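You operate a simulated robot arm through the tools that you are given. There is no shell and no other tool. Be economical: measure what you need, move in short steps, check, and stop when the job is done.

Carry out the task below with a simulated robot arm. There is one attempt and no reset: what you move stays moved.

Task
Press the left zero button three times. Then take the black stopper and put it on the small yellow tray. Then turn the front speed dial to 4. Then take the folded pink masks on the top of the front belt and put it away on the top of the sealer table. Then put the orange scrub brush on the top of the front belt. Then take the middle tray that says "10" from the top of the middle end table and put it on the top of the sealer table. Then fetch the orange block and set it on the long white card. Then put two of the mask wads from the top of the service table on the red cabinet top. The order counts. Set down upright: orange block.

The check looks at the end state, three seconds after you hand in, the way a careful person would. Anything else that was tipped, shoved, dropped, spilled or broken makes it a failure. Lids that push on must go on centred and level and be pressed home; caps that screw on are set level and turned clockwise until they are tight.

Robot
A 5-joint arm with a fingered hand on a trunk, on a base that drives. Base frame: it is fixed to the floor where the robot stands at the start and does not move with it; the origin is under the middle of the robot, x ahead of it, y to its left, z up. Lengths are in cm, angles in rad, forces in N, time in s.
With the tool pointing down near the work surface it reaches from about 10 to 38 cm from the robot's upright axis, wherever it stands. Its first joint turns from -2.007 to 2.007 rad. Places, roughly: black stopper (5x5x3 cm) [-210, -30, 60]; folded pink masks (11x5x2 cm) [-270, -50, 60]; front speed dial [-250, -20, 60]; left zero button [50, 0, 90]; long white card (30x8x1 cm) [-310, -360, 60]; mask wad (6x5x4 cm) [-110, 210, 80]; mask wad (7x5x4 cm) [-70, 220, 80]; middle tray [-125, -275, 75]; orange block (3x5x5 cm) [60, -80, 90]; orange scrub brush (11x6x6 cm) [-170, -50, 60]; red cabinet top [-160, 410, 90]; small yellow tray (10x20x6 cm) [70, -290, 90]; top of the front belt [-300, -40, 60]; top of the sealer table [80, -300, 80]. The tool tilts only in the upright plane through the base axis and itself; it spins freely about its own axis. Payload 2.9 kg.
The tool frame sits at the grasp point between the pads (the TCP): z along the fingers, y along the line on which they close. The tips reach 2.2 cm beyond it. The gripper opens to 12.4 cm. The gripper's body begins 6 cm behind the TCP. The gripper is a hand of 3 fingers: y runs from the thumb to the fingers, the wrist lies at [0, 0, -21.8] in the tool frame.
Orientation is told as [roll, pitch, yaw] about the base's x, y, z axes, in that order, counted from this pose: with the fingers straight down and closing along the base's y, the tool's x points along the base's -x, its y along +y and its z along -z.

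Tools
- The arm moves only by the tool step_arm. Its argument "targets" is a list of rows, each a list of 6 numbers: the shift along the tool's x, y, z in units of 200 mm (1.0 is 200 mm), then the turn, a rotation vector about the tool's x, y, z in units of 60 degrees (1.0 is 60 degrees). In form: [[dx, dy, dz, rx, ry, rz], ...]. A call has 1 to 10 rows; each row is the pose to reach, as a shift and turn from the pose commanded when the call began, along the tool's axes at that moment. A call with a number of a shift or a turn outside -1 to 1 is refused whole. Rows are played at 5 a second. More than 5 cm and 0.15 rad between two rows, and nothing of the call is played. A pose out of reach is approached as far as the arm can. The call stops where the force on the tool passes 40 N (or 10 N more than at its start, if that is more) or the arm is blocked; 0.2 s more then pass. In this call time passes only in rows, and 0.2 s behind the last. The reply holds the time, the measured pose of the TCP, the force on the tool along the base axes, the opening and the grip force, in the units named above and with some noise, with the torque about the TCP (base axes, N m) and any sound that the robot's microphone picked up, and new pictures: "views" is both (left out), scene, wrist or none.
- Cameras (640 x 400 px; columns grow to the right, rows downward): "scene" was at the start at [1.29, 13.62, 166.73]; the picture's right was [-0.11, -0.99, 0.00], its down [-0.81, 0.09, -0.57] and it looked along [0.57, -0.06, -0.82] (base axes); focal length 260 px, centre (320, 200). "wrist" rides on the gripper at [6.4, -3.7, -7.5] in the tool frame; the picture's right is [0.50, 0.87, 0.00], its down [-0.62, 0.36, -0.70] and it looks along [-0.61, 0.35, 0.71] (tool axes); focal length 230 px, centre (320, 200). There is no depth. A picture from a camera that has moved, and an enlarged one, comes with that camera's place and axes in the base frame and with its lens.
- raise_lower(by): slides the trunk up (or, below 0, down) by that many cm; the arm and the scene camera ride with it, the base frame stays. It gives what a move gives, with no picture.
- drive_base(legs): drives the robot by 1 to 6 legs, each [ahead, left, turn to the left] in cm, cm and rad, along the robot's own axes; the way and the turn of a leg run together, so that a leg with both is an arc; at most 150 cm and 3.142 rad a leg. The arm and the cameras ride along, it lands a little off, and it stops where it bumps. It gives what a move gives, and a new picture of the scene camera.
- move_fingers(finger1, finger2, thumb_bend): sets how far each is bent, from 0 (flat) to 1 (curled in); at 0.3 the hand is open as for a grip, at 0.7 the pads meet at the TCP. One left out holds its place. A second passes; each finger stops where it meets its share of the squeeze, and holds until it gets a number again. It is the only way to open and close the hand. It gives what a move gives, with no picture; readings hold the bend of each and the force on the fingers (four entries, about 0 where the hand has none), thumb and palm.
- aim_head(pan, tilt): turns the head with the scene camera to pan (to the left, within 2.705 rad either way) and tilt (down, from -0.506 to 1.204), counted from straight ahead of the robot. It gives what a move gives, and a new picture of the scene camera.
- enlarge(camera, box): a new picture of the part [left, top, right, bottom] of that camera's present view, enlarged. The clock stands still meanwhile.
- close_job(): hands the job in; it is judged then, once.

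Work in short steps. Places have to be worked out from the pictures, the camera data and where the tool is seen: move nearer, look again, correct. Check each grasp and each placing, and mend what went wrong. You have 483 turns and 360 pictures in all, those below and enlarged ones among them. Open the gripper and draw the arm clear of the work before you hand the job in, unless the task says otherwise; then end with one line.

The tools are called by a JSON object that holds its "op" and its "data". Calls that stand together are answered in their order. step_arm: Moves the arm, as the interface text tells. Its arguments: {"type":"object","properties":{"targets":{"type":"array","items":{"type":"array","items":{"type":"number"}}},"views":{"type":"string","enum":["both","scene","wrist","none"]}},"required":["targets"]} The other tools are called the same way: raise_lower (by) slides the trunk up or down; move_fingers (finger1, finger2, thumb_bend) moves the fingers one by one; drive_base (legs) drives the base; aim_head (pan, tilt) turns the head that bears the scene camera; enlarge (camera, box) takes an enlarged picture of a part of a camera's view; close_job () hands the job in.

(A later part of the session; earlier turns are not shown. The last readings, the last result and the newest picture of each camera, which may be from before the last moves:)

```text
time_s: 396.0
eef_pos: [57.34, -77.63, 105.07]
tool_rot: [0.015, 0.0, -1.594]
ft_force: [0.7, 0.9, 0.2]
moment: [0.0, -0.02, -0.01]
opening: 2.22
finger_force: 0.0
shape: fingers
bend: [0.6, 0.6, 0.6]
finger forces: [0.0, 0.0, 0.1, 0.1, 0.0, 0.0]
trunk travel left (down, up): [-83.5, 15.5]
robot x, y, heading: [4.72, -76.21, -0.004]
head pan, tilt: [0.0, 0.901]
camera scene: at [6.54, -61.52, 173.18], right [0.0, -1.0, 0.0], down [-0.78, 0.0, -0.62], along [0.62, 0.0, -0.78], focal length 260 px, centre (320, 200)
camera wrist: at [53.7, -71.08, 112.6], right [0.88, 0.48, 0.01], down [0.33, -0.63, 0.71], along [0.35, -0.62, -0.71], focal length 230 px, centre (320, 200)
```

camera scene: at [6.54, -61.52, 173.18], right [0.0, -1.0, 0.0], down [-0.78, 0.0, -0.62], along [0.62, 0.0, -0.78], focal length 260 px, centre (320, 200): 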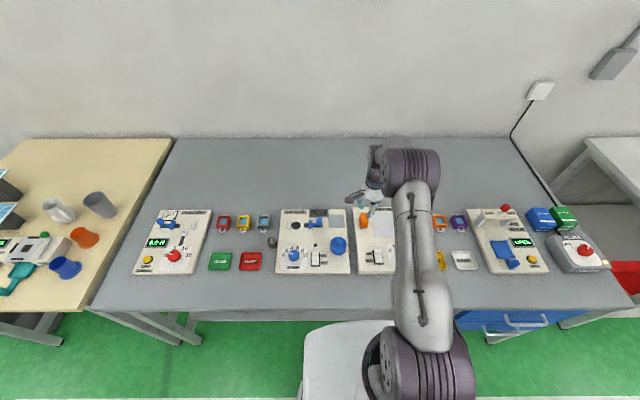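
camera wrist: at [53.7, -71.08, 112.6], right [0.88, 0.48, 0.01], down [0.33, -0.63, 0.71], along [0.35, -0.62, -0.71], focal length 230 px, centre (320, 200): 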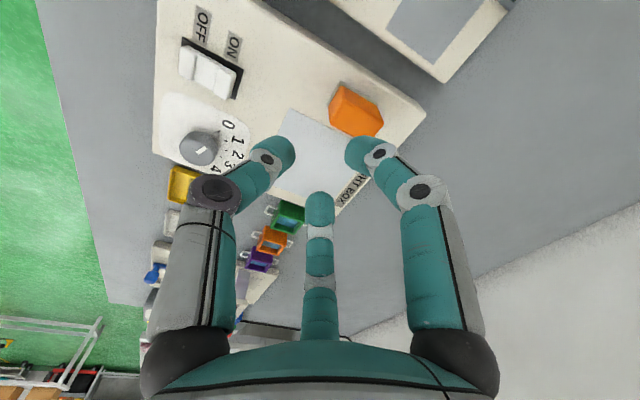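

{"op": "enlarge", "data": {"camera": "wrist", "box": [280, 60, 440, 160]}}

{"op": "enlarge", "data": {"camera": "scene", "box": [340, 190, 420, 240]}}

```text
4.00 times, centred on (360, 110) of wrist
camera zoom: at [53.7, -71.08, 112.6], right [0.88, 0.48, 0.01], down [0.33, -0.63, 0.71], along [0.35, -0.62, -0.71], focal length 920 px, centre (160, 560)
```

zoom: 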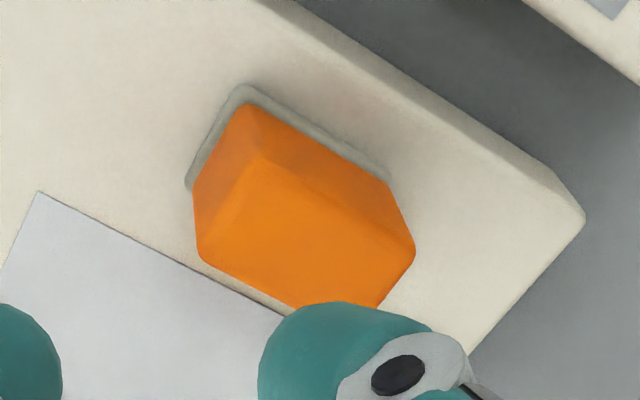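

```text
8.00 times, centred on (380, 215) of scene
camera zoom: at [6.54, -61.52, 173.18], right [0.0, -1.0, 0.0], down [-0.78, 0.0, -0.62], along [0.62, 0.0, -0.78], focal length 2083 px, centre (-160, 80)
```

zoom: 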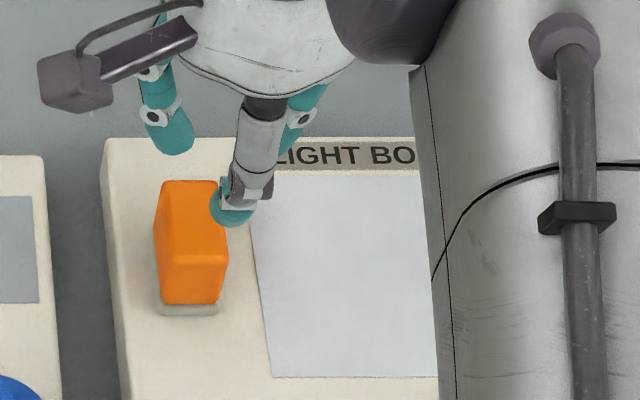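

Block is 3 cm wide in y, 5 in x. Drive 5 cm ahead (bringing TCP over it), preset fingers.

{"op": "drive_base", "data": {"legs": [[5, 0, 0]]}}

{"op": "move_fingers", "data": {"finger1": 0.46, "finger2": 0.46, "thumb_bend": 0.38}}

{"op": "step_arm", "data": {"targets": [[-0.02, 0, 0.15, 0, 0, 0], [-0.02, 0, 0.35, 0, 0, 0]], "views": "wrist"}}

{"op": "enlarge", "data": {"camera": "wrist", "box": [200, 40, 456, 200]}}

```text
time_s: 397.0
eef_pos: [62.06, -77.51, 105.33]
tool_rot: [0.017, 0.0, -1.593]
ft_force: [0.3, -0.2, -0.4]
moment: [0.0, -0.02, 0.02]
opening: 2.2
finger_force: 0.0
shape: fingers
bend: [0.6, 0.6, 0.6]
finger forces: [0.0, 0.0, 0.1, 0.0, 0.0, 0.0]
trunk travel left (down, up): [-83.5, 15.5]
robot x, y, heading: [9.43, -75.79, -0.0]
head pan, tilt: [0.0, 0.901]
camera scene: at [11.22, -61.51, 173.18], right [0.0, -1.0, 0.0], down [-0.78, 0.0, -0.62], along [0.62, 0.0, -0.78], focal length 260 px, centre (320, 200)
```

scene: 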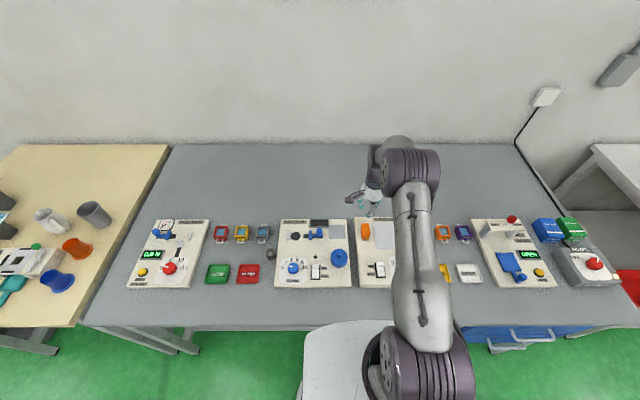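

```text
time_s: 398.0
eef_pos: [62.11, -77.56, 105.42]
tool_rot: [0.018, 0.001, -1.593]
ft_force: [-0.6, -0.1, 0.1]
moment: [-0.01, 0.01, -0.03]
opening: 7.15
finger_force: 0.0
shape: fingers
bend: [0.46, 0.46, 0.38]
finger forces: [0.0, 0.0, 0.0, 0.0, 0.1, 0.0]
trunk travel left (down, up): [-83.5, 15.5]
robot x, y, heading: [9.79, -75.73, -0.005]
head pan, tilt: [0.0, 0.901]
```

```text
time_s: 398.6
eef_pos: [62.27, -78.15, 98.07]
tool_rot: [0.018, 0.0, -1.596]
ft_force: [0.5, 0.0, 0.2]
moment: [0.02, 0.02, 0.02]
opening: 7.18
finger_force: 0.0
shape: fingers
bend: [0.46, 0.46, 0.38]
finger forces: [0.1, 0.0, 0.1, 0.0, 0.1, 0.1]
trunk travel left (down, up): [-83.5, 15.5]
robot x, y, heading: [9.51, -76.01, -0.005]
head pan, tilt: [0.0, 0.901]
camera wrist: at [58.6, -71.48, 105.48], right [0.88, 0.48, 0.01], down [0.33, -0.62, 0.71], along [0.35, -0.62, -0.71], focal length 230 px, centre (320, 200)
```

wrist: 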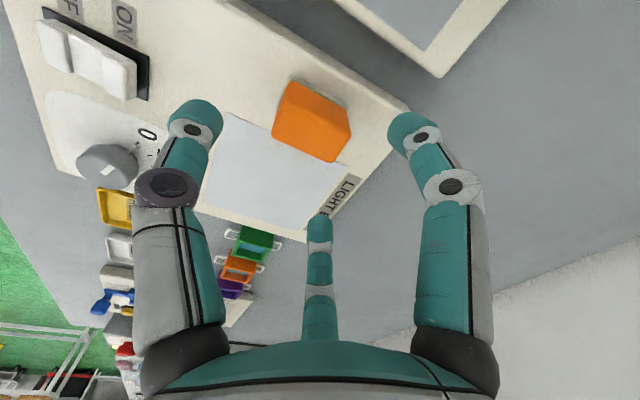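

```text
2.50 times, centred on (328, 120) of wrist
camera zoom: at [58.6, -71.48, 105.48], right [0.88, 0.48, 0.01], down [0.33, -0.62, 0.71], along [0.35, -0.62, -0.71], focal length 575 px, centre (300, 400)
```

zoom: 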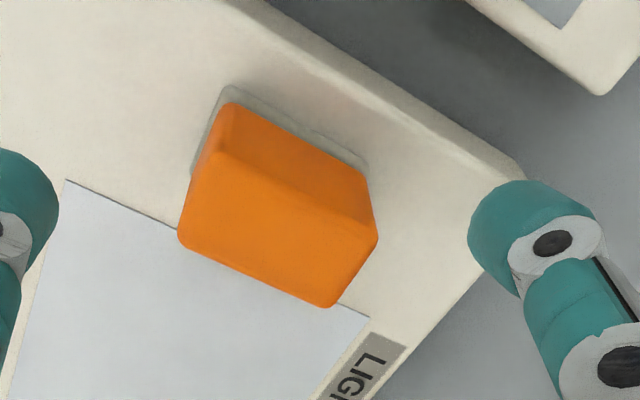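

Block centre offset (-0.5,-0.3). Correct and descend to 90.

{"op": "step_arm", "data": {"targets": [[-0.015, -0.025, 0.15, 0, 0, 0], [-0.015, -0.025, 0.3, 0, 0, 0], [-0.015, -0.025, 0.4, 0, 0, 0]], "views": "wrist"}}

```text
time_s: 399.4
eef_pos: [61.79, -78.31, 90.28]
tool_rot: [0.016, 0.0, -1.595]
ft_force: [0.0, 0.4, 1.6]
moment: [-0.09, -0.07, 0.02]
opening: 7.15
finger_force: 1.3
shape: fingers
bend: [0.46, 0.46, 0.38]
finger forces: [0.0, 2.3, 0.0, 0.0, 0.1, 0.0]
trunk travel left (down, up): [-83.5, 15.5]
robot x, y, heading: [9.49, -76.17, -0.005]
head pan, tilt: [0.0, 0.901]
camera wrist: at [58.28, -71.62, 97.63], right [0.88, 0.48, 0.02], down [0.33, -0.62, 0.71], along [0.35, -0.62, -0.71], focal length 230 px, centre (320, 200)
```

wrist: 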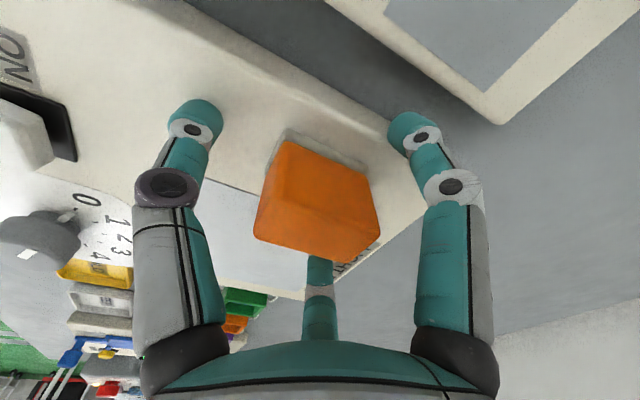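

Lightly touching the box surface; raise 0.4 cm and close.

{"op": "step_arm", "data": {"targets": [[0, 0, -0.025, 0, 0, 0]], "views": "none"}}

{"op": "move_fingers", "data": {"finger1": 0.56, "finger2": 0.56, "thumb_bend": 0.46}}

{"op": "move_fingers", "data": {"finger1": 0.7, "finger2": 0.7, "thumb_bend": 0.58}}

{"op": "enlarge", "data": {"camera": "wrist", "box": [160, 80, 480, 280]}}

```text
time_s: 399.8
eef_pos: [62.05, -78.24, 90.69]
tool_rot: [0.017, 0.001, -1.595]
ft_force: [0.6, -0.2, -0.6]
moment: [0.01, -0.01, 0.01]
opening: 7.17
finger_force: 0.0
shape: fingers
bend: [0.46, 0.46, 0.38]
finger forces: [0.0, 0.0, 0.1, 0.0, 0.0, 0.0]
trunk travel left (down, up): [-83.5, 15.5]
robot x, y, heading: [9.8, -75.87, -0.003]
head pan, tilt: [0.0, 0.901]
```

```text
time_s: 400.8
eef_pos: [62.13, -78.2, 90.66]
tool_rot: [0.016, -0.001, -1.594]
ft_force: [-0.5, 0.0, 0.2]
moment: [-0.03, 0.03, 0.01]
opening: 4.8
finger_force: 0.0
shape: fingers
bend: [0.56, 0.56, 0.46]
finger forces: [0.0, 0.0, 0.0, 0.0, 0.0, 0.0]
trunk travel left (down, up): [-83.5, 15.5]
robot x, y, heading: [9.56, -76.06, -0.003]
head pan, tilt: [0.0, 0.901]
```

```text
time_s: 401.8
eef_pos: [62.19, -78.14, 90.74]
tool_rot: [0.017, -0.001, -1.594]
ft_force: [-0.6, 1.0, 0.4]
moment: [0.01, 0.04, -0.02]
opening: 3.16
finger_force: 8.4
shape: fingers
bend: [0.6, 0.6, 0.54]
finger forces: [6.6, 6.7, 0.0, 0.1, 3.7, 0.1]
trunk travel left (down, up): [-83.5, 15.5]
robot x, y, heading: [9.51, -76.28, -0.006]
head pan, tilt: [0.0, 0.901]
```

```text
2.00 times, centred on (320, 180) of wrist
camera zoom: at [58.42, -71.65, 98.12], right [0.88, 0.48, 0.01], down [0.33, -0.62, 0.71], along [0.35, -0.62, -0.71], focal length 460 px, centre (320, 240)
```

zoom: 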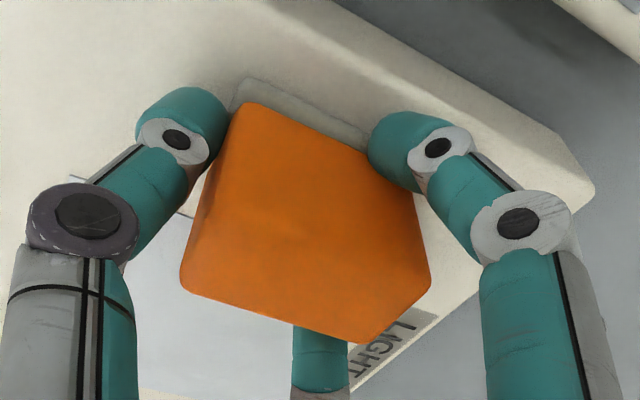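

Good three-point contact. Firm up and lift.

{"op": "move_fingers", "data": {"finger1": 0.78, "finger2": 0.78, "thumb_bend": 0.66}}

{"op": "step_arm", "data": {"targets": [[0, 0, -0.1, 0, 0, 0], [0, 0, -0.3, 0, 0, 0], [0, 0, -0.5, 0, 0, 0], [0, 0, -0.7, 0, 0, 0]], "views": "wrist"}}

```text
time_s: 402.8
eef_pos: [62.04, -78.16, 90.77]
tool_rot: [0.017, 0.0, -1.594]
ft_force: [-2.4, 0.5, 1.3]
moment: [0.0, 0.14, -0.01]
opening: 2.9
finger_force: 16.3
shape: fingers
bend: [0.6, 0.6, 0.57]
finger forces: [10.3, 10.5, 0.0, 0.0, 11.8, 0.0]
trunk travel left (down, up): [-83.5, 15.5]
robot x, y, heading: [9.53, -75.89, -0.007]
head pan, tilt: [0.0, 0.901]
```

```text
time_s: 403.8
eef_pos: [61.57, -77.98, 104.98]
tool_rot: [0.017, 0.0, -1.591]
ft_force: [0.4, -0.1, -0.4]
moment: [0.01, 0.0, 0.0]
opening: 2.85
finger_force: 15.9
shape: fingers
bend: [0.6, 0.6, 0.57]
finger forces: [10.1, 10.3, 0.0, 0.0, 10.9, 0.0]
trunk travel left (down, up): [-83.5, 15.5]
robot x, y, heading: [9.73, -75.77, -0.005]
head pan, tilt: [0.0, 0.901]
camera wrist: at [58.0, -71.34, 112.44], right [0.88, 0.48, 0.01], down [0.33, -0.62, 0.71], along [0.35, -0.62, -0.71], focal length 230 px, centre (320, 200)
```

wrist: 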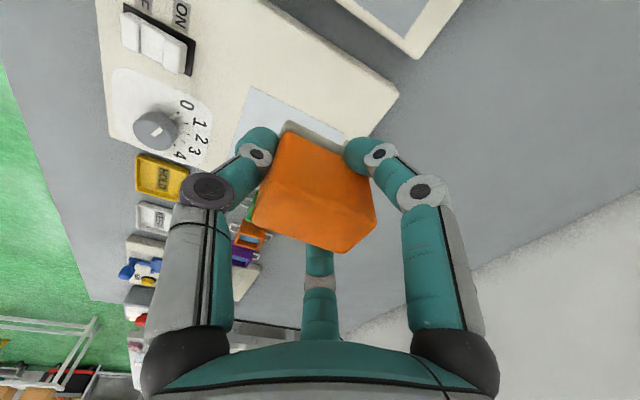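

Block held upright. Retract the arm and head toward the card on the carton near (-310,-360).

{"op": "step_arm", "data": {"targets": [[0, -0.2, 0, 0, 0, 0], [0, -0.4, 0, 0, 0, 0], [0, -0.6, 0, 0, 0, 0], [0, -0.8, 0, 0, 0, 0]], "views": "none"}}

{"op": "drive_base", "data": {"legs": [[-50, 0, 0], [0, 0, 1.571], [0, 0, 1.571], [0, 150, 0], [0, 120, 0]]}}

{"op": "aim_head", "data": {"pan": 0.0, "tilt": 0.6}}

```text
time_s: 404.8
eef_pos: [45.29, -77.93, 104.87]
tool_rot: [0.02, 0.0, -1.594]
ft_force: [-0.7, -0.3, 0.9]
moment: [-0.01, -0.01, 0.01]
opening: 2.87
finger_force: 16.0
shape: fingers
bend: [0.6, 0.6, 0.57]
finger forces: [10.0, 10.4, 0.0, 0.0, 10.8, 0.0]
trunk travel left (down, up): [-83.5, 15.5]
robot x, y, heading: [9.66, -75.83, -0.004]
head pan, tilt: [0.0, 0.901]
```

```text
time_s: 428.2
eef_pos: [-71.44, -346.81, 104.87]
tool_rot: [0.017, 0.0, 1.571]
ft_force: [0.2, -0.1, -1.0]
moment: [-0.01, -0.01, -0.02]
opening: 2.74
finger_force: 15.0
shape: fingers
bend: [0.6, 0.6, 0.57]
finger forces: [10.4, 10.8, 0.0, 0.0, 9.8, 0.0]
trunk travel left (down, up): [-83.5, 15.5]
robot x, y, heading: [-35.37, -347.83, -3.119]
head pan, tilt: [0.0, 0.901]
camera scene: at [-36.51, -362.41, 173.17], right [-0.02, 1.0, 0.0], down [0.78, 0.02, -0.62], along [-0.62, -0.01, -0.78], focal length 260 px, centre (320, 200)
```

scene: 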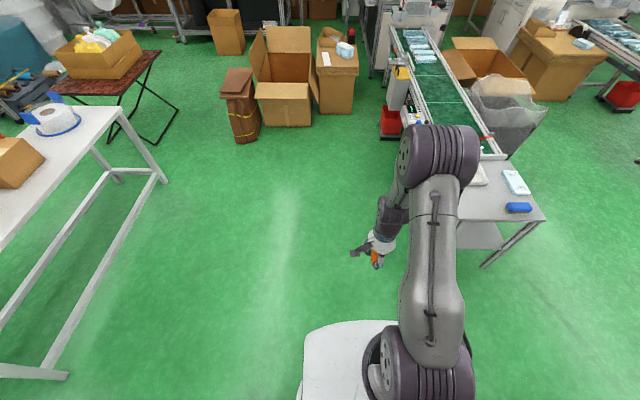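

```text
time_s: 429.0
eef_pos: [-71.34, -346.8, 104.75]
tool_rot: [0.018, -0.001, 1.568]
ft_force: [0.6, 0.8, -0.2]
moment: [-0.01, -0.03, 0.01]
opening: 2.76
finger_force: 15.5
shape: fingers
bend: [0.6, 0.6, 0.57]
finger forces: [10.4, 10.7, 0.0, 0.0, 9.9, 0.1]
trunk travel left (down, up): [-83.5, 15.5]
robot x, y, heading: [-35.6, -347.9, -3.121]
head pan, tilt: [0.0, 0.6]
camera scene: at [-37.79, -362.44, 175.65], right [-0.02, 1.0, 0.0], down [0.57, 0.01, -0.82], along [-0.82, -0.02, -0.57], focal length 260 px, centre (320, 200)
```

scene: 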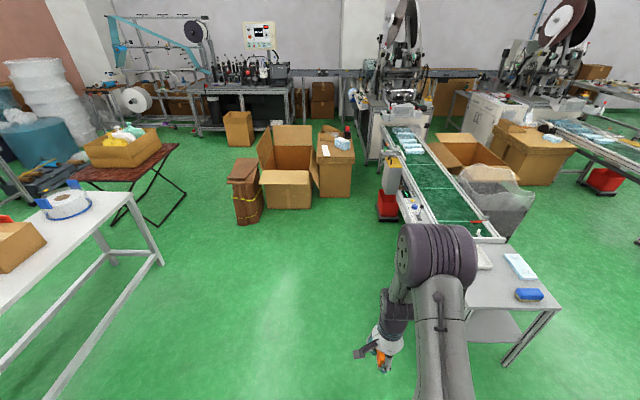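

Carton with the card is straight ahead, floor clear. Drive nearer.

{"op": "drive_base", "data": {"legs": [[150, 5, -0.02], [15, 0, 0]]}}

{"op": "aim_head", "data": {"pan": 0.0, "tilt": 0.8}}

{"op": "enlarge", "data": {"camera": "scene", "box": [240, 60, 440, 200]}}

```text
refused: leg 1 is longer than a leg can be; nothing moved
```

```text
time_s: 429.8
eef_pos: [-71.37, -346.74, 104.78]
tool_rot: [0.017, 0.0, 1.571]
ft_force: [-0.1, 0.2, -0.4]
moment: [0.01, -0.05, -0.01]
opening: 2.76
finger_force: 14.9
shape: fingers
bend: [0.6, 0.6, 0.57]
finger forces: [10.4, 10.7, 0.0, 0.1, 9.8, 0.0]
trunk travel left (down, up): [-83.5, 15.5]
robot x, y, heading: [-35.31, -348.11, -3.125]
head pan, tilt: [0.0, 0.799]
camera scene: at [-37.03, -362.42, 173.97], right [-0.02, 1.0, 0.0], down [0.72, 0.01, -0.7], along [-0.7, -0.01, -0.72], focal length 260 px, centre (320, 200)
```

scene: 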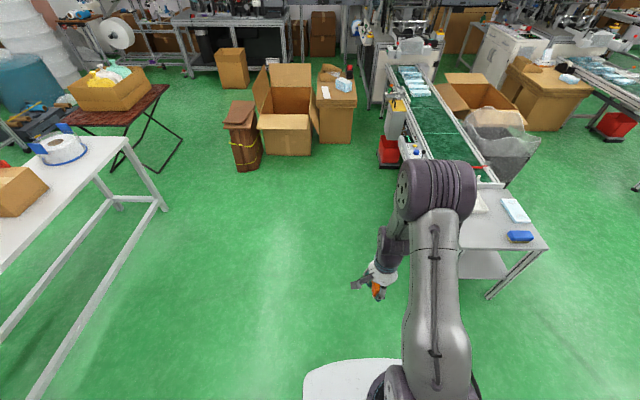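

```text
2.86 times, centred on (340, 130) of scene
camera zoom: at [-37.03, -362.42, 173.97], right [-0.02, 1.0, 0.0], down [0.72, 0.01, -0.7], along [-0.7, -0.01, -0.72], focal length 744 px, centre (263, 400)
```

zoom: 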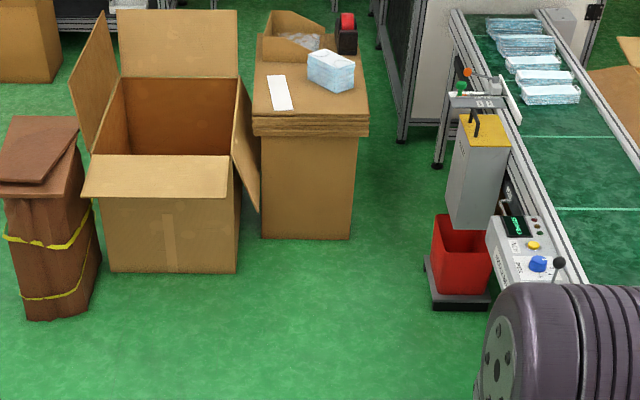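

{"op": "drive_base", "data": {"legs": [[145, 4, -0.02], [18, 0, 0]]}}

{"op": "enlarge", "data": {"camera": "scene", "box": [220, 60, 420, 200]}}

```text
time_s: 438.2
eef_pos: [-237.5, -357.01, 104.76]
tool_rot: [0.017, 0.0, 1.594]
ft_force: [-0.6, -0.1, -1.0]
moment: [-0.02, -0.01, -0.01]
opening: 2.76
finger_force: 15.1
shape: fingers
bend: [0.6, 0.6, 0.57]
finger forces: [10.3, 10.7, 0.0, 0.1, 9.8, 0.0]
trunk travel left (down, up): [-83.5, 15.5]
robot x, y, heading: [-201.64, -356.96, -3.094]
head pan, tilt: [0.0, 0.799]
camera scene: at [-202.81, -371.85, 173.97], right [-0.05, 1.0, 0.0], down [0.72, 0.03, -0.7], along [-0.7, -0.03, -0.72], focal length 260 px, centre (320, 200)
```

scene: 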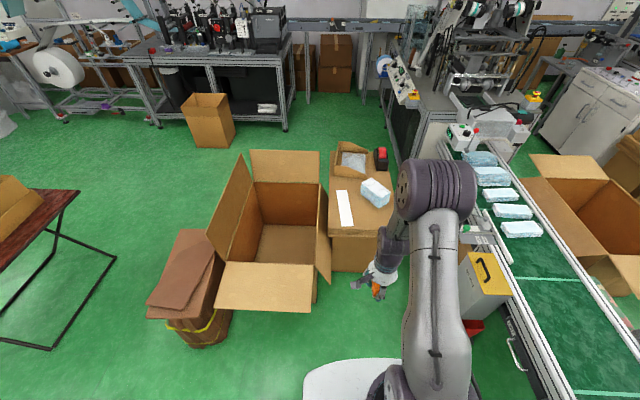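

```text
2.86 times, centred on (320, 130) of scene
camera zoom: at [-202.81, -371.85, 173.97], right [-0.05, 1.0, 0.0], down [0.72, 0.03, -0.7], along [-0.7, -0.03, -0.72], focal length 744 px, centre (320, 400)
```

zoom: 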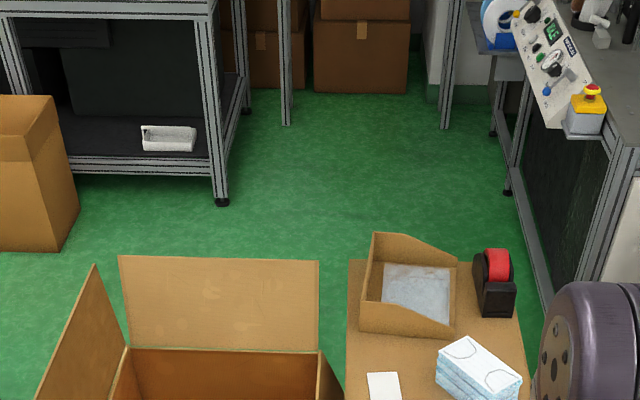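

Card runs x −293…−321 at y≈−361, z≈61. Drive ahead 38 cm and lower the trunk.

{"op": "drive_base", "data": {"legs": [[30, -4, -0.03], [7, 0, 0]]}}

{"op": "raise_lower", "data": {"by": -20}}

{"op": "aim_head", "data": {"pan": 0.1, "tilt": 0.9}}

```text
time_s: 440.9
eef_pos: [-274.45, -353.13, 104.69]
tool_rot: [0.015, 0.0, 1.567]
ft_force: [0.1, 0.2, -1.0]
moment: [0.01, 0.0, 0.02]
opening: 2.75
finger_force: 15.2
shape: fingers
bend: [0.6, 0.6, 0.57]
finger forces: [10.4, 10.7, 0.0, 0.0, 9.8, 0.0]
trunk travel left (down, up): [-83.5, 15.5]
robot x, y, heading: [-238.13, -354.44, -3.124]
head pan, tilt: [0.0, 0.799]
camera scene: at [-240.16, -368.82, 173.97], right [-0.02, 1.0, 0.0], down [0.72, 0.01, -0.7], along [-0.7, -0.01, -0.72], focal length 260 px, centre (320, 200)
```

scene: 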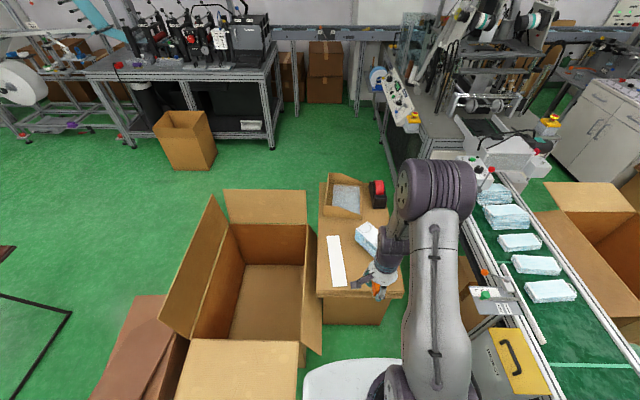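

```text
time_s: 443.1
eef_pos: [-274.51, -353.01, 84.73]
tool_rot: [0.016, 0.0, 1.567]
ft_force: [0.0, 0.3, -0.4]
moment: [-0.03, 0.0, 0.0]
opening: 2.76
finger_force: 15.0
shape: fingers
bend: [0.6, 0.6, 0.57]
finger forces: [10.4, 10.6, 0.0, 0.1, 9.8, 0.0]
trunk travel left (down, up): [-63.5, 35.5]
robot x, y, heading: [-238.26, -354.35, -3.125]
head pan, tilt: [0.0, 0.799]
```

```text
time_s: 443.7
eef_pos: [-274.28, -353.06, 84.81]
tool_rot: [0.018, 0.002, 1.568]
ft_force: [0.2, -0.6, -2.0]
moment: [0.02, 0.04, 0.02]
opening: 2.77
finger_force: 15.3
shape: fingers
bend: [0.6, 0.6, 0.57]
finger forces: [10.4, 10.7, 0.1, 0.0, 9.8, 0.0]
trunk travel left (down, up): [-63.5, 35.5]
robot x, y, heading: [-238.62, -354.52, -3.128]
head pan, tilt: [0.099, 0.901]
camera scene: at [-239.55, -369.55, 153.18], right [-0.12, 0.99, 0.0], down [0.78, 0.09, -0.62], along [-0.62, -0.07, -0.78], focal length 260 px, centre (320, 200)
```

scene: 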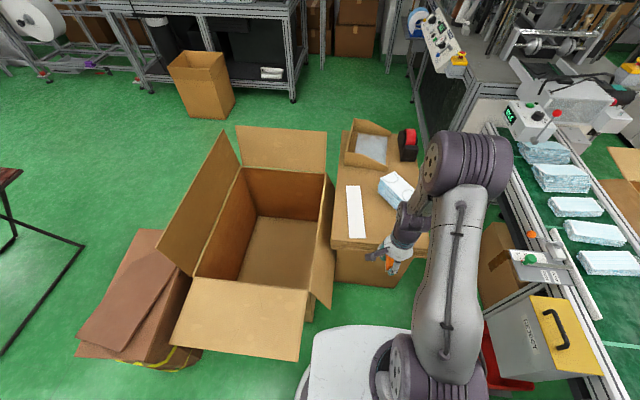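

Extend toward the card's near part (-298,-361) at height and check with the wrist camera.

{"op": "step_arm", "data": {"targets": [[0.1, 0.2, 0, 0, 0, 0], [0.2, 0.4, 0, 0, 0, 0], [0.3, 0.6, 0, 0, 0, 0], [0.4, 0.8, 0, 0, 0, 0], [0.4, 1.0, 0, 0, 0, 0]], "views": "both"}}

```text
time_s: 444.9
eef_pos: [-294.36, -361.29, 85.09]
tool_rot: [0.013, 0.002, 1.569]
ft_force: [-0.4, 0.3, -0.6]
moment: [0.01, -0.02, 0.03]
opening: 2.73
finger_force: 16.0
shape: fingers
bend: [0.6, 0.6, 0.58]
finger forces: [10.4, 10.6, 0.0, 0.1, 9.8, 0.0]
trunk travel left (down, up): [-63.5, 35.5]
robot x, y, heading: [-238.51, -354.62, -3.123]
head pan, tilt: [0.099, 0.901]
camera scene: at [-239.68, -369.53, 153.18], right [-0.12, 0.99, 0.0], down [0.78, 0.09, -0.62], along [-0.62, -0.07, -0.78], focal length 260 px, centre (320, 200)
camera wrist: at [-290.58, -367.67, 92.44], right [-0.87, -0.5, 0.01], down [-0.35, 0.62, 0.7], along [-0.36, 0.61, -0.71], focal length 230 px, centre (320, 200)
```

scene: 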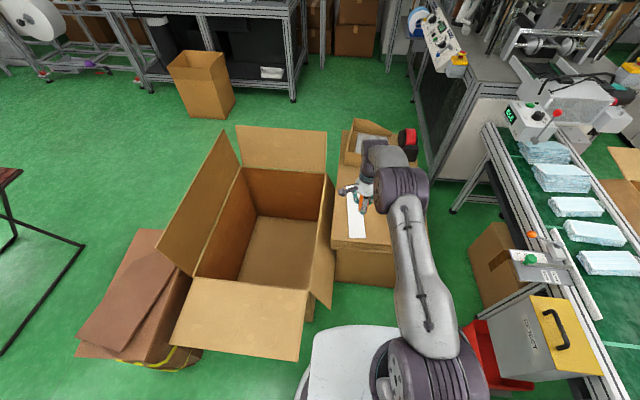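
wrist: 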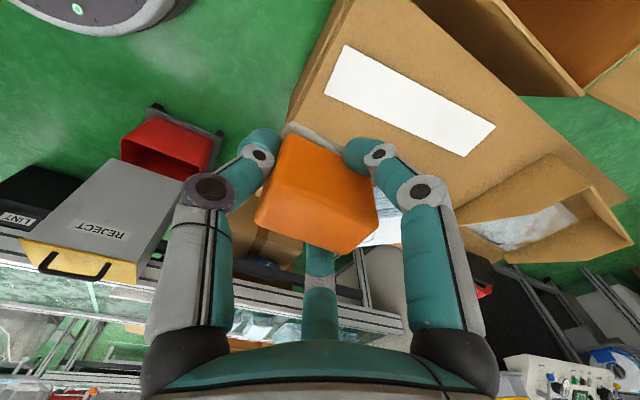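

The card top works out at z≈55.5, spanning x −298.5…−327.5. Move the base 8 ahead, 4.5 right, then adjust the hand over the card.

{"op": "drive_base", "data": {"legs": [[8, -4.5, 0]]}}

{"op": "step_arm", "data": {"targets": [[0.1, 0.0, 0, 0, 0, 0], [0.2, 0.0, 0, 0, 0, 0]], "views": "both"}}

```text
time_s: 446.0
eef_pos: [-302.51, -356.94, 85.06]
tool_rot: [0.015, 0.004, 1.566]
ft_force: [0.9, 0.8, -1.4]
moment: [0.03, 0.03, 0.05]
opening: 2.73
finger_force: 15.6
shape: fingers
bend: [0.6, 0.6, 0.58]
finger forces: [10.4, 10.6, 0.0, 0.0, 9.8, 0.0]
trunk travel left (down, up): [-63.5, 35.5]
robot x, y, heading: [-246.29, -350.08, -3.124]
head pan, tilt: [0.099, 0.901]
camera scene: at [-247.74, -365.08, 153.18], right [-0.12, 0.99, 0.0], down [0.78, 0.09, -0.62], along [-0.62, -0.07, -0.78], focal length 260 px, centre (320, 200)
```

scene: 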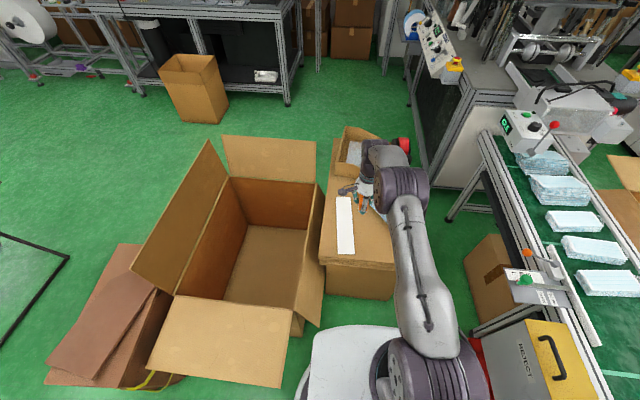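

```text
time_s: 446.6
eef_pos: [-302.44, -361.03, 85.22]
tool_rot: [0.016, 0.003, 1.567]
ft_force: [0.3, -0.2, -0.1]
moment: [0.03, 0.03, 0.03]
opening: 2.73
finger_force: 15.3
shape: fingers
bend: [0.6, 0.6, 0.58]
finger forces: [10.3, 10.6, 0.1, 0.0, 9.7, 0.0]
trunk travel left (down, up): [-63.5, 35.5]
robot x, y, heading: [-246.33, -349.84, -3.126]
head pan, tilt: [0.099, 0.901]
camera scene: at [-247.64, -365.19, 153.17], right [-0.12, 0.99, 0.0], down [0.78, 0.09, -0.62], along [-0.62, -0.07, -0.78], focal length 260 px, centre (320, 200)
camera wrist: at [-298.62, -367.3, 92.64], right [-0.87, -0.5, 0.01], down [-0.34, 0.62, 0.7], along [-0.36, 0.61, -0.71], focal length 230 px, centre (320, 200)
```

scene: 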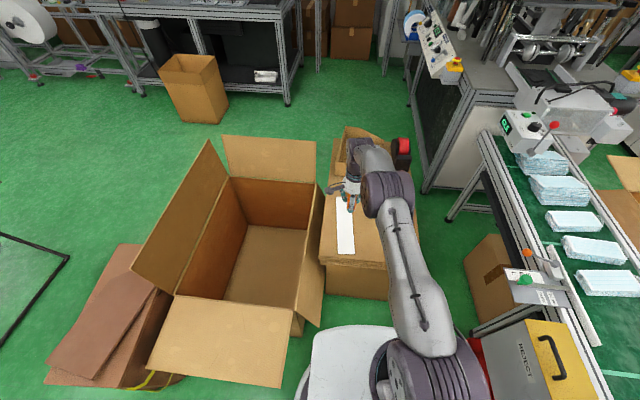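
wrist: 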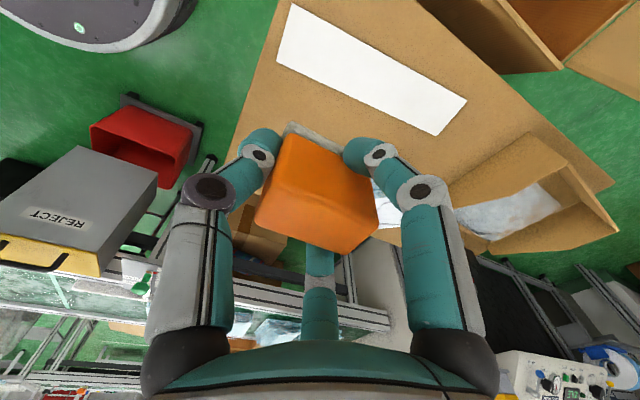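

Block is above the card (near end +5 cm). Lower the trunk 22 cm, then approach by arm.

{"op": "raise_lower", "data": {"by": -20}}

{"op": "step_arm", "data": {"targets": [[-0.01, 0, 0.02, 0, 0, 0]], "views": "both"}}

```text
time_s: 448.8
eef_pos: [-302.47, -360.94, 65.16]
tool_rot: [0.016, 0.003, 1.566]
ft_force: [0.3, 0.1, 0.4]
moment: [-0.04, -0.03, 0.02]
opening: 2.73
finger_force: 15.1
shape: fingers
bend: [0.6, 0.6, 0.58]
finger forces: [10.3, 10.6, 0.0, 0.0, 9.8, 0.0]
trunk travel left (down, up): [-43.5, 55.5]
robot x, y, heading: [-246.2, -349.9, -3.124]
head pan, tilt: [0.099, 0.901]
```

```text
time_s: 449.2
eef_pos: [-302.55, -360.89, 64.88]
tool_rot: [0.015, 0.004, 1.568]
ft_force: [-1.0, 0.1, -0.1]
moment: [-0.03, 0.01, -0.03]
opening: 2.71
finger_force: 14.8
shape: fingers
bend: [0.6, 0.6, 0.58]
finger forces: [10.5, 10.8, 0.1, 0.1, 9.6, 0.0]
trunk travel left (down, up): [-43.5, 55.5]
robot x, y, heading: [-246.6, -349.92, -3.123]
head pan, tilt: [0.099, 0.901]
camera scene: at [-247.63, -365.14, 133.18], right [-0.12, 0.99, 0.0], down [0.78, 0.09, -0.62], along [-0.62, -0.07, -0.78], focal length 260 px, centre (320, 200)
camera wrist: at [-298.69, -367.07, 72.37], right [-0.87, -0.5, 0.02], down [-0.34, 0.62, 0.7], along [-0.36, 0.61, -0.71], focal length 230 px, centre (320, 200)
```

scene: 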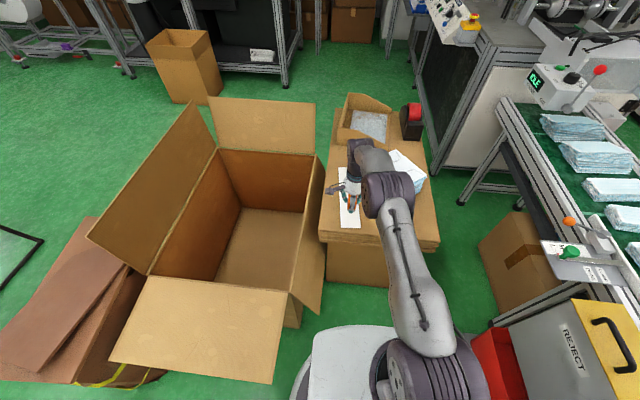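
wrist: 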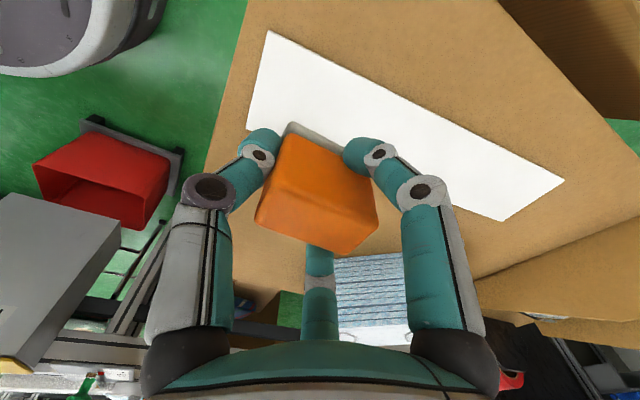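

Aligned over the card. Lower in small steps until contact.

{"op": "step_arm", "data": {"targets": [[0, 0, 0.06, 0, 0, 0], [0, 0, 0.12, 0, 0, 0], [0, 0, 0.17, 0, 0, 0], [0, 0, 0.2, 0, 0, 0], [0, 0, 0.23, 0, 0, 0]], "views": "wrist"}}

```text
time_s: 450.4
eef_pos: [-302.54, -360.74, 60.28]
tool_rot: [0.016, 0.002, 1.568]
ft_force: [-0.2, -0.4, -0.5]
moment: [0.02, 0.05, 0.0]
opening: 2.73
finger_force: 15.8
shape: fingers
bend: [0.6, 0.6, 0.58]
finger forces: [10.4, 10.7, 0.1, 0.1, 9.7, 0.1]
trunk travel left (down, up): [-43.5, 55.5]
robot x, y, heading: [-246.35, -349.53, -3.128]
head pan, tilt: [0.099, 0.901]
camera wrist: at [-298.71, -367.05, 67.71], right [-0.87, -0.5, 0.02], down [-0.34, 0.62, 0.7], along [-0.36, 0.61, -0.71], focal length 230 px, centre (320, 200)
```

wrist: 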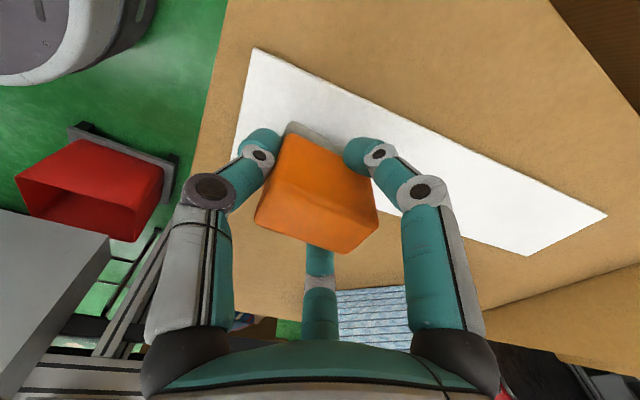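

{"op": "step_arm", "data": {"targets": [[0, 0, 0.03, 0, 0, 0], [0, 0, 0.05, 0, 0, 0], [0, 0, 0.07, 0, 0, 0], [0, 0, 0.09, 0, 0, 0], [0, 0, 0.11, 0, 0, 0]], "views": "wrist"}}

```text
time_s: 451.6
eef_pos: [-302.61, -360.7, 58.42]
tool_rot: [0.023, 0.005, 1.569]
ft_force: [-1.0, 0.0, 18.6]
moment: [0.04, -0.28, -0.04]
opening: 2.72
finger_force: 18.8
shape: fingers
bend: [0.6, 0.6, 0.59]
finger forces: [10.4, 10.9, 0.1, 0.0, 15.7, 0.0]
trunk travel left (down, up): [-43.5, 55.5]
robot x, y, heading: [-246.54, -349.65, -3.124]
head pan, tilt: [0.099, 0.901]
camera wrist: at [-298.68, -367.04, 65.78], right [-0.87, -0.5, 0.02], down [-0.34, 0.62, 0.71], along [-0.36, 0.61, -0.71], focal length 230 px, centre (320, 200)
```

wrist: 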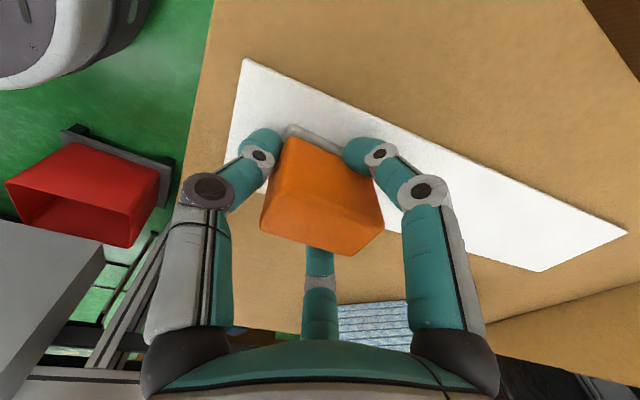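

Contact made. Ease up slightly, then release gently.

{"op": "step_arm", "data": {"targets": [[0, 0, -0.012, 0, 0, 0]], "views": "none"}}

{"op": "move_fingers", "data": {"finger1": 0.56, "finger2": 0.56, "thumb_bend": 0.5}}

{"op": "move_fingers", "data": {"finger1": 0.48, "finger2": 0.48, "thumb_bend": 0.4}}

{"op": "enlarge", "data": {"camera": "wrist", "box": [160, 40, 480, 260]}}

```text
time_s: 452.0
eef_pos: [-302.52, -360.7, 58.41]
tool_rot: [0.019, 0.004, 1.567]
ft_force: [-3.1, 0.6, 13.7]
moment: [0.0, -0.21, 0.04]
opening: 2.68
finger_force: 17.3
shape: fingers
bend: [0.6, 0.6, 0.6]
finger forces: [9.3, 10.2, 0.0, 0.1, 15.6, 0.0]
trunk travel left (down, up): [-43.5, 55.5]
robot x, y, heading: [-246.8, -349.8, -3.126]
head pan, tilt: [0.099, 0.901]
```

```text
time_s: 453.0
eef_pos: [-302.42, -360.69, 58.3]
tool_rot: [0.015, 0.003, 1.568]
ft_force: [0.0, 0.1, -0.4]
moment: [0.05, 0.02, 0.03]
opening: 4.1
finger_force: 0.0
shape: fingers
bend: [0.56, 0.56, 0.5]
finger forces: [0.1, 0.0, 0.1, 0.1, 0.0, 0.1]
trunk travel left (down, up): [-43.5, 55.5]
robot x, y, heading: [-246.42, -350.01, -3.125]
head pan, tilt: [0.099, 0.901]
```

```text
time_s: 454.0
eef_pos: [-302.47, -360.74, 58.33]
tool_rot: [0.016, 0.004, 1.568]
ft_force: [-0.8, 0.6, -0.5]
moment: [0.0, 0.02, 0.0]
opening: 6.58
finger_force: 0.0
shape: fingers
bend: [0.48, 0.48, 0.4]
finger forces: [0.0, 0.0, 0.1, 0.1, 0.1, 0.0]
trunk travel left (down, up): [-43.5, 55.5]
robot x, y, heading: [-246.29, -349.79, -3.123]
head pan, tilt: [0.099, 0.901]
```

```text
1.82 times, centred on (320, 150) of wrist
camera zoom: at [-298.72, -367.1, 65.75], right [-0.87, -0.5, 0.02], down [-0.34, 0.62, 0.7], along [-0.36, 0.61, -0.71], focal length 418 px, centre (320, 291)
```

zoom: 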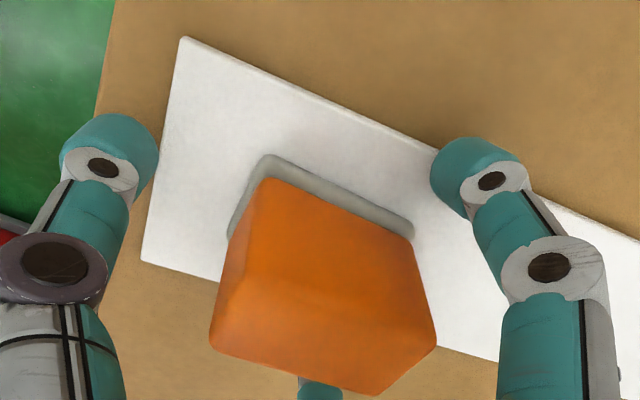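

The block stands upright within the card. Lift straight up.

{"op": "step_arm", "data": {"targets": [[0, 0, -0.15, 0, 0, 0], [0, 0, -0.35, 0, 0, 0], [0, 0, -0.55, 0, 0, 0], [0, 0, -0.7, 0, 0, 0]], "views": "wrist"}}

{"op": "raise_lower", "data": {"by": 35}}

```text
time_s: 455.0
eef_pos: [-302.31, -360.72, 72.4]
tool_rot: [0.015, 0.005, 1.567]
ft_force: [-0.6, -0.1, -0.8]
moment: [0.03, -0.01, 0.0]
opening: 6.62
finger_force: 0.1
shape: fingers
bend: [0.48, 0.48, 0.4]
finger forces: [0.0, 0.1, 0.0, 0.0, 0.0, 0.0]
trunk travel left (down, up): [-43.5, 55.5]
robot x, y, heading: [-246.37, -349.67, -3.122]
head pan, tilt: [0.099, 0.901]
camera wrist: at [-298.44, -367.02, 79.83], right [-0.87, -0.5, 0.02], down [-0.34, 0.62, 0.7], along [-0.36, 0.61, -0.71], focal length 230 px, centre (320, 200)
```

wrist: 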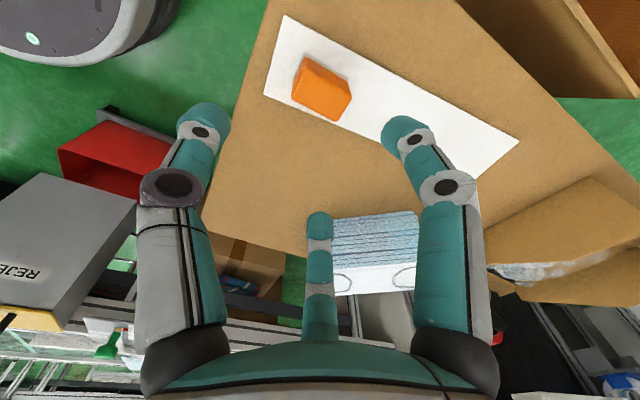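

```text
time_s: 458.4
eef_pos: [-302.32, -360.74, 107.27]
tool_rot: [0.015, 0.004, 1.567]
ft_force: [-0.3, 0.5, -0.4]
moment: [-0.01, -0.05, -0.05]
opening: 6.62
finger_force: 0.0
shape: fingers
bend: [0.48, 0.48, 0.4]
finger forces: [0.0, 0.1, 0.0, 0.0, 0.0, 0.0]
trunk travel left (down, up): [-78.5, 20.5]
robot x, y, heading: [-246.46, -349.76, -3.128]
head pan, tilt: [0.099, 0.901]
```

Block is standing on the card. Retract, and drive to the service table for the mask wads.

{"op": "step_arm", "data": {"targets": [[-0.1, -0.2, 0, 0, 0, 0], [-0.2, -0.4, 0, 0, 0, 0], [-0.3, -0.6, 0, 0, 0, 0], [-0.4, -0.8, 0, 0, 0, 0], [-0.5, -1.0, 0, 0, 0, 0]], "views": "none"}}

{"op": "drive_base", "data": {"legs": [[-150, 0, 0], [-56, 0, 0], [0, 0, -1.571], [150, 0, 0], [150, 0, 0]]}}

```text
time_s: 459.6
eef_pos: [-282.12, -350.78, 107.22]
tool_rot: [0.018, 0.001, 1.567]
ft_force: [-0.3, 1.0, 0.1]
moment: [0.02, 0.0, 0.03]
opening: 6.64
finger_force: 0.1
shape: fingers
bend: [0.48, 0.48, 0.4]
finger forces: [0.0, 0.0, 0.0, 0.1, 0.1, 0.0]
trunk travel left (down, up): [-78.5, 20.5]
robot x, y, heading: [-246.53, -350.04, -3.127]
head pan, tilt: [0.099, 0.901]
```

```text
time_s: 488.0
eef_pos: [-42.54, -7.03, 107.03]
tool_rot: [0.015, -0.001, 0.009]
ft_force: [-0.3, -0.4, 0.5]
moment: [-0.01, -0.03, -0.02]
opening: 6.62
finger_force: 0.1
shape: fingers
bend: [0.48, 0.48, 0.4]
finger forces: [0.0, 0.0, 0.1, 0.1, 0.1, 0.1]
trunk travel left (down, up): [-78.5, 20.5]
robot x, y, heading: [-41.23, -42.73, 1.598]
head pan, tilt: [0.099, 0.901]
camera scene: at [-56.28, -41.73, 168.17], right [0.99, 0.13, 0.0], down [0.1, -0.78, -0.62], along [-0.08, 0.62, -0.78], focal length 260 px, centre (320, 200)
```

scene: 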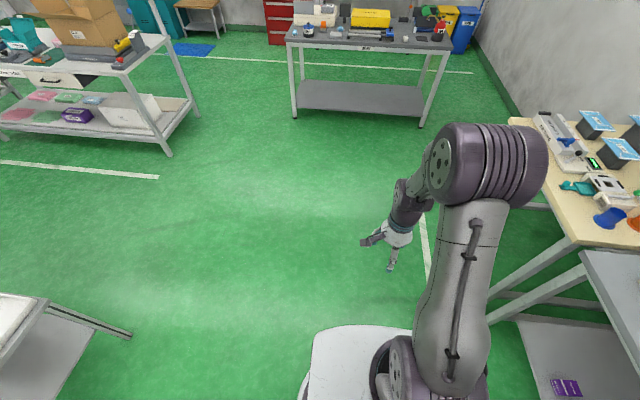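

{"op": "drive_base", "data": {"legs": [[130, 48, -0.027], [40, 0, 0]]}}

{"op": "aim_head", "data": {"pan": 0.0, "tilt": 0.75}}

{"op": "enlarge", "data": {"camera": "scene", "box": [200, 150, 440, 300]}}

```text
time_s: 496.8
eef_pos: [-92.53, 158.59, 107.01]
tool_rot: [0.015, 0.0, -0.014]
ft_force: [-0.4, -0.5, -0.3]
moment: [0.01, -0.01, 0.02]
opening: 6.61
finger_force: 0.1
shape: fingers
bend: [0.48, 0.48, 0.4]
finger forces: [0.1, 0.0, 0.1, 0.0, 0.1, 0.0]
trunk travel left (down, up): [-78.5, 20.5]
robot x, y, heading: [-91.74, 122.79, 1.581]
head pan, tilt: [0.099, 0.901]
camera scene: at [-106.96, 124.23, 168.17], right [0.99, 0.11, 0.0], down [0.08, -0.78, -0.62], along [-0.07, 0.62, -0.78], focal length 260 px, centre (320, 200)
```

scene: 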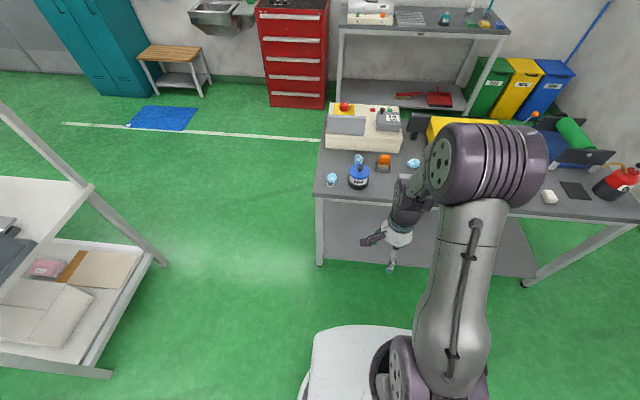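

```text
time_s: 497.5
eef_pos: [-92.47, 158.58, 107.11]
tool_rot: [0.017, 0.0, -0.013]
ft_force: [0.5, -0.6, -0.5]
moment: [0.01, -0.01, 0.01]
opening: 6.63
finger_force: 0.1
shape: fingers
bend: [0.48, 0.48, 0.4]
finger forces: [0.0, 0.1, 0.0, 0.0, 0.0, 0.0]
trunk travel left (down, up): [-78.5, 20.5]
robot x, y, heading: [-91.73, 122.76, 1.579]
head pan, tilt: [0.0, 0.75]
camera scene: at [-106.22, 125.02, 169.36], right [1.0, 0.01, 0.0], down [0.01, -0.68, -0.73], along [-0.01, 0.73, -0.68], focal length 260 px, centre (320, 200)
```

scene: 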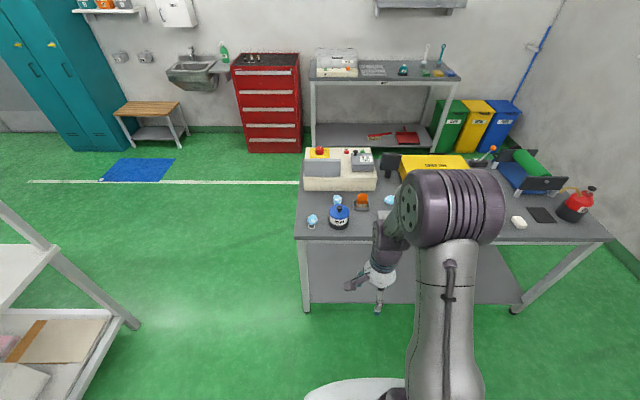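

```text
2.67 times, centred on (320, 225) of scene
camera zoom: at [-106.22, 125.02, 169.36], right [1.0, 0.01, 0.0], down [0.01, -0.68, -0.73], along [-0.01, 0.73, -0.68], focal length 694 px, centre (320, 133)
```

zoom: 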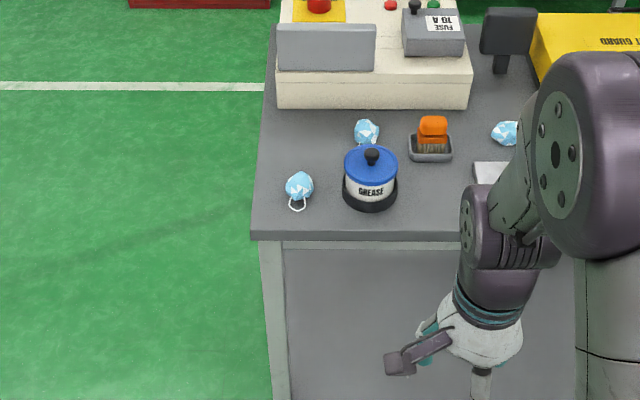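

Three wads; I'll take the free front-left one (A ≈(-111,205)) first, then C ≈(-73,219). Move in front of A.

{"op": "drive_base", "data": {"legs": [[34, 18, -0.008]]}}

{"op": "step_arm", "data": {"targets": [[0, 0.2, 0.1, 0, 0, 0], [0, 0.4, 0.3, 0, 0, 0]], "views": "both"}}

```text
time_s: 500.0
eef_pos: [-110.17, 192.82, 107.01]
tool_rot: [0.015, 0.001, -0.016]
ft_force: [1.1, 0.3, 0.3]
moment: [0.03, -0.02, 0.02]
opening: 6.62
finger_force: 0.2
shape: fingers
bend: [0.48, 0.48, 0.4]
finger forces: [0.0, 0.1, 0.0, 0.0, 0.1, 0.1]
trunk travel left (down, up): [-78.5, 20.5]
robot x, y, heading: [-109.86, 156.87, 1.578]
head pan, tilt: [0.0, 0.75]
camera scene: at [-124.01, 159.24, 169.36], right [1.0, 0.01, 0.0], down [0.0, -0.68, -0.73], along [0.0, 0.73, -0.68], focal length 260 px, centre (320, 200)
```

scene: 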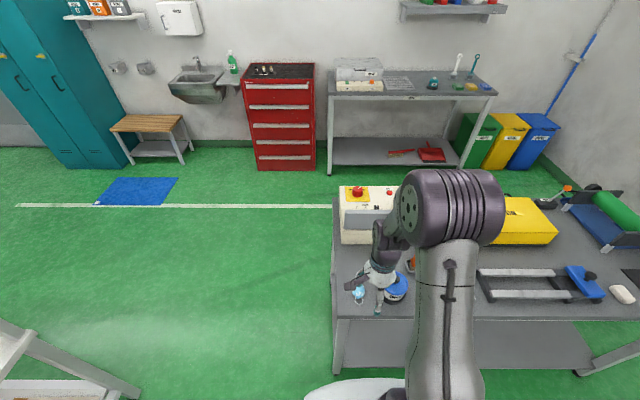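

```text
refused: row 2 steps farther than a row can; nothing moved
```

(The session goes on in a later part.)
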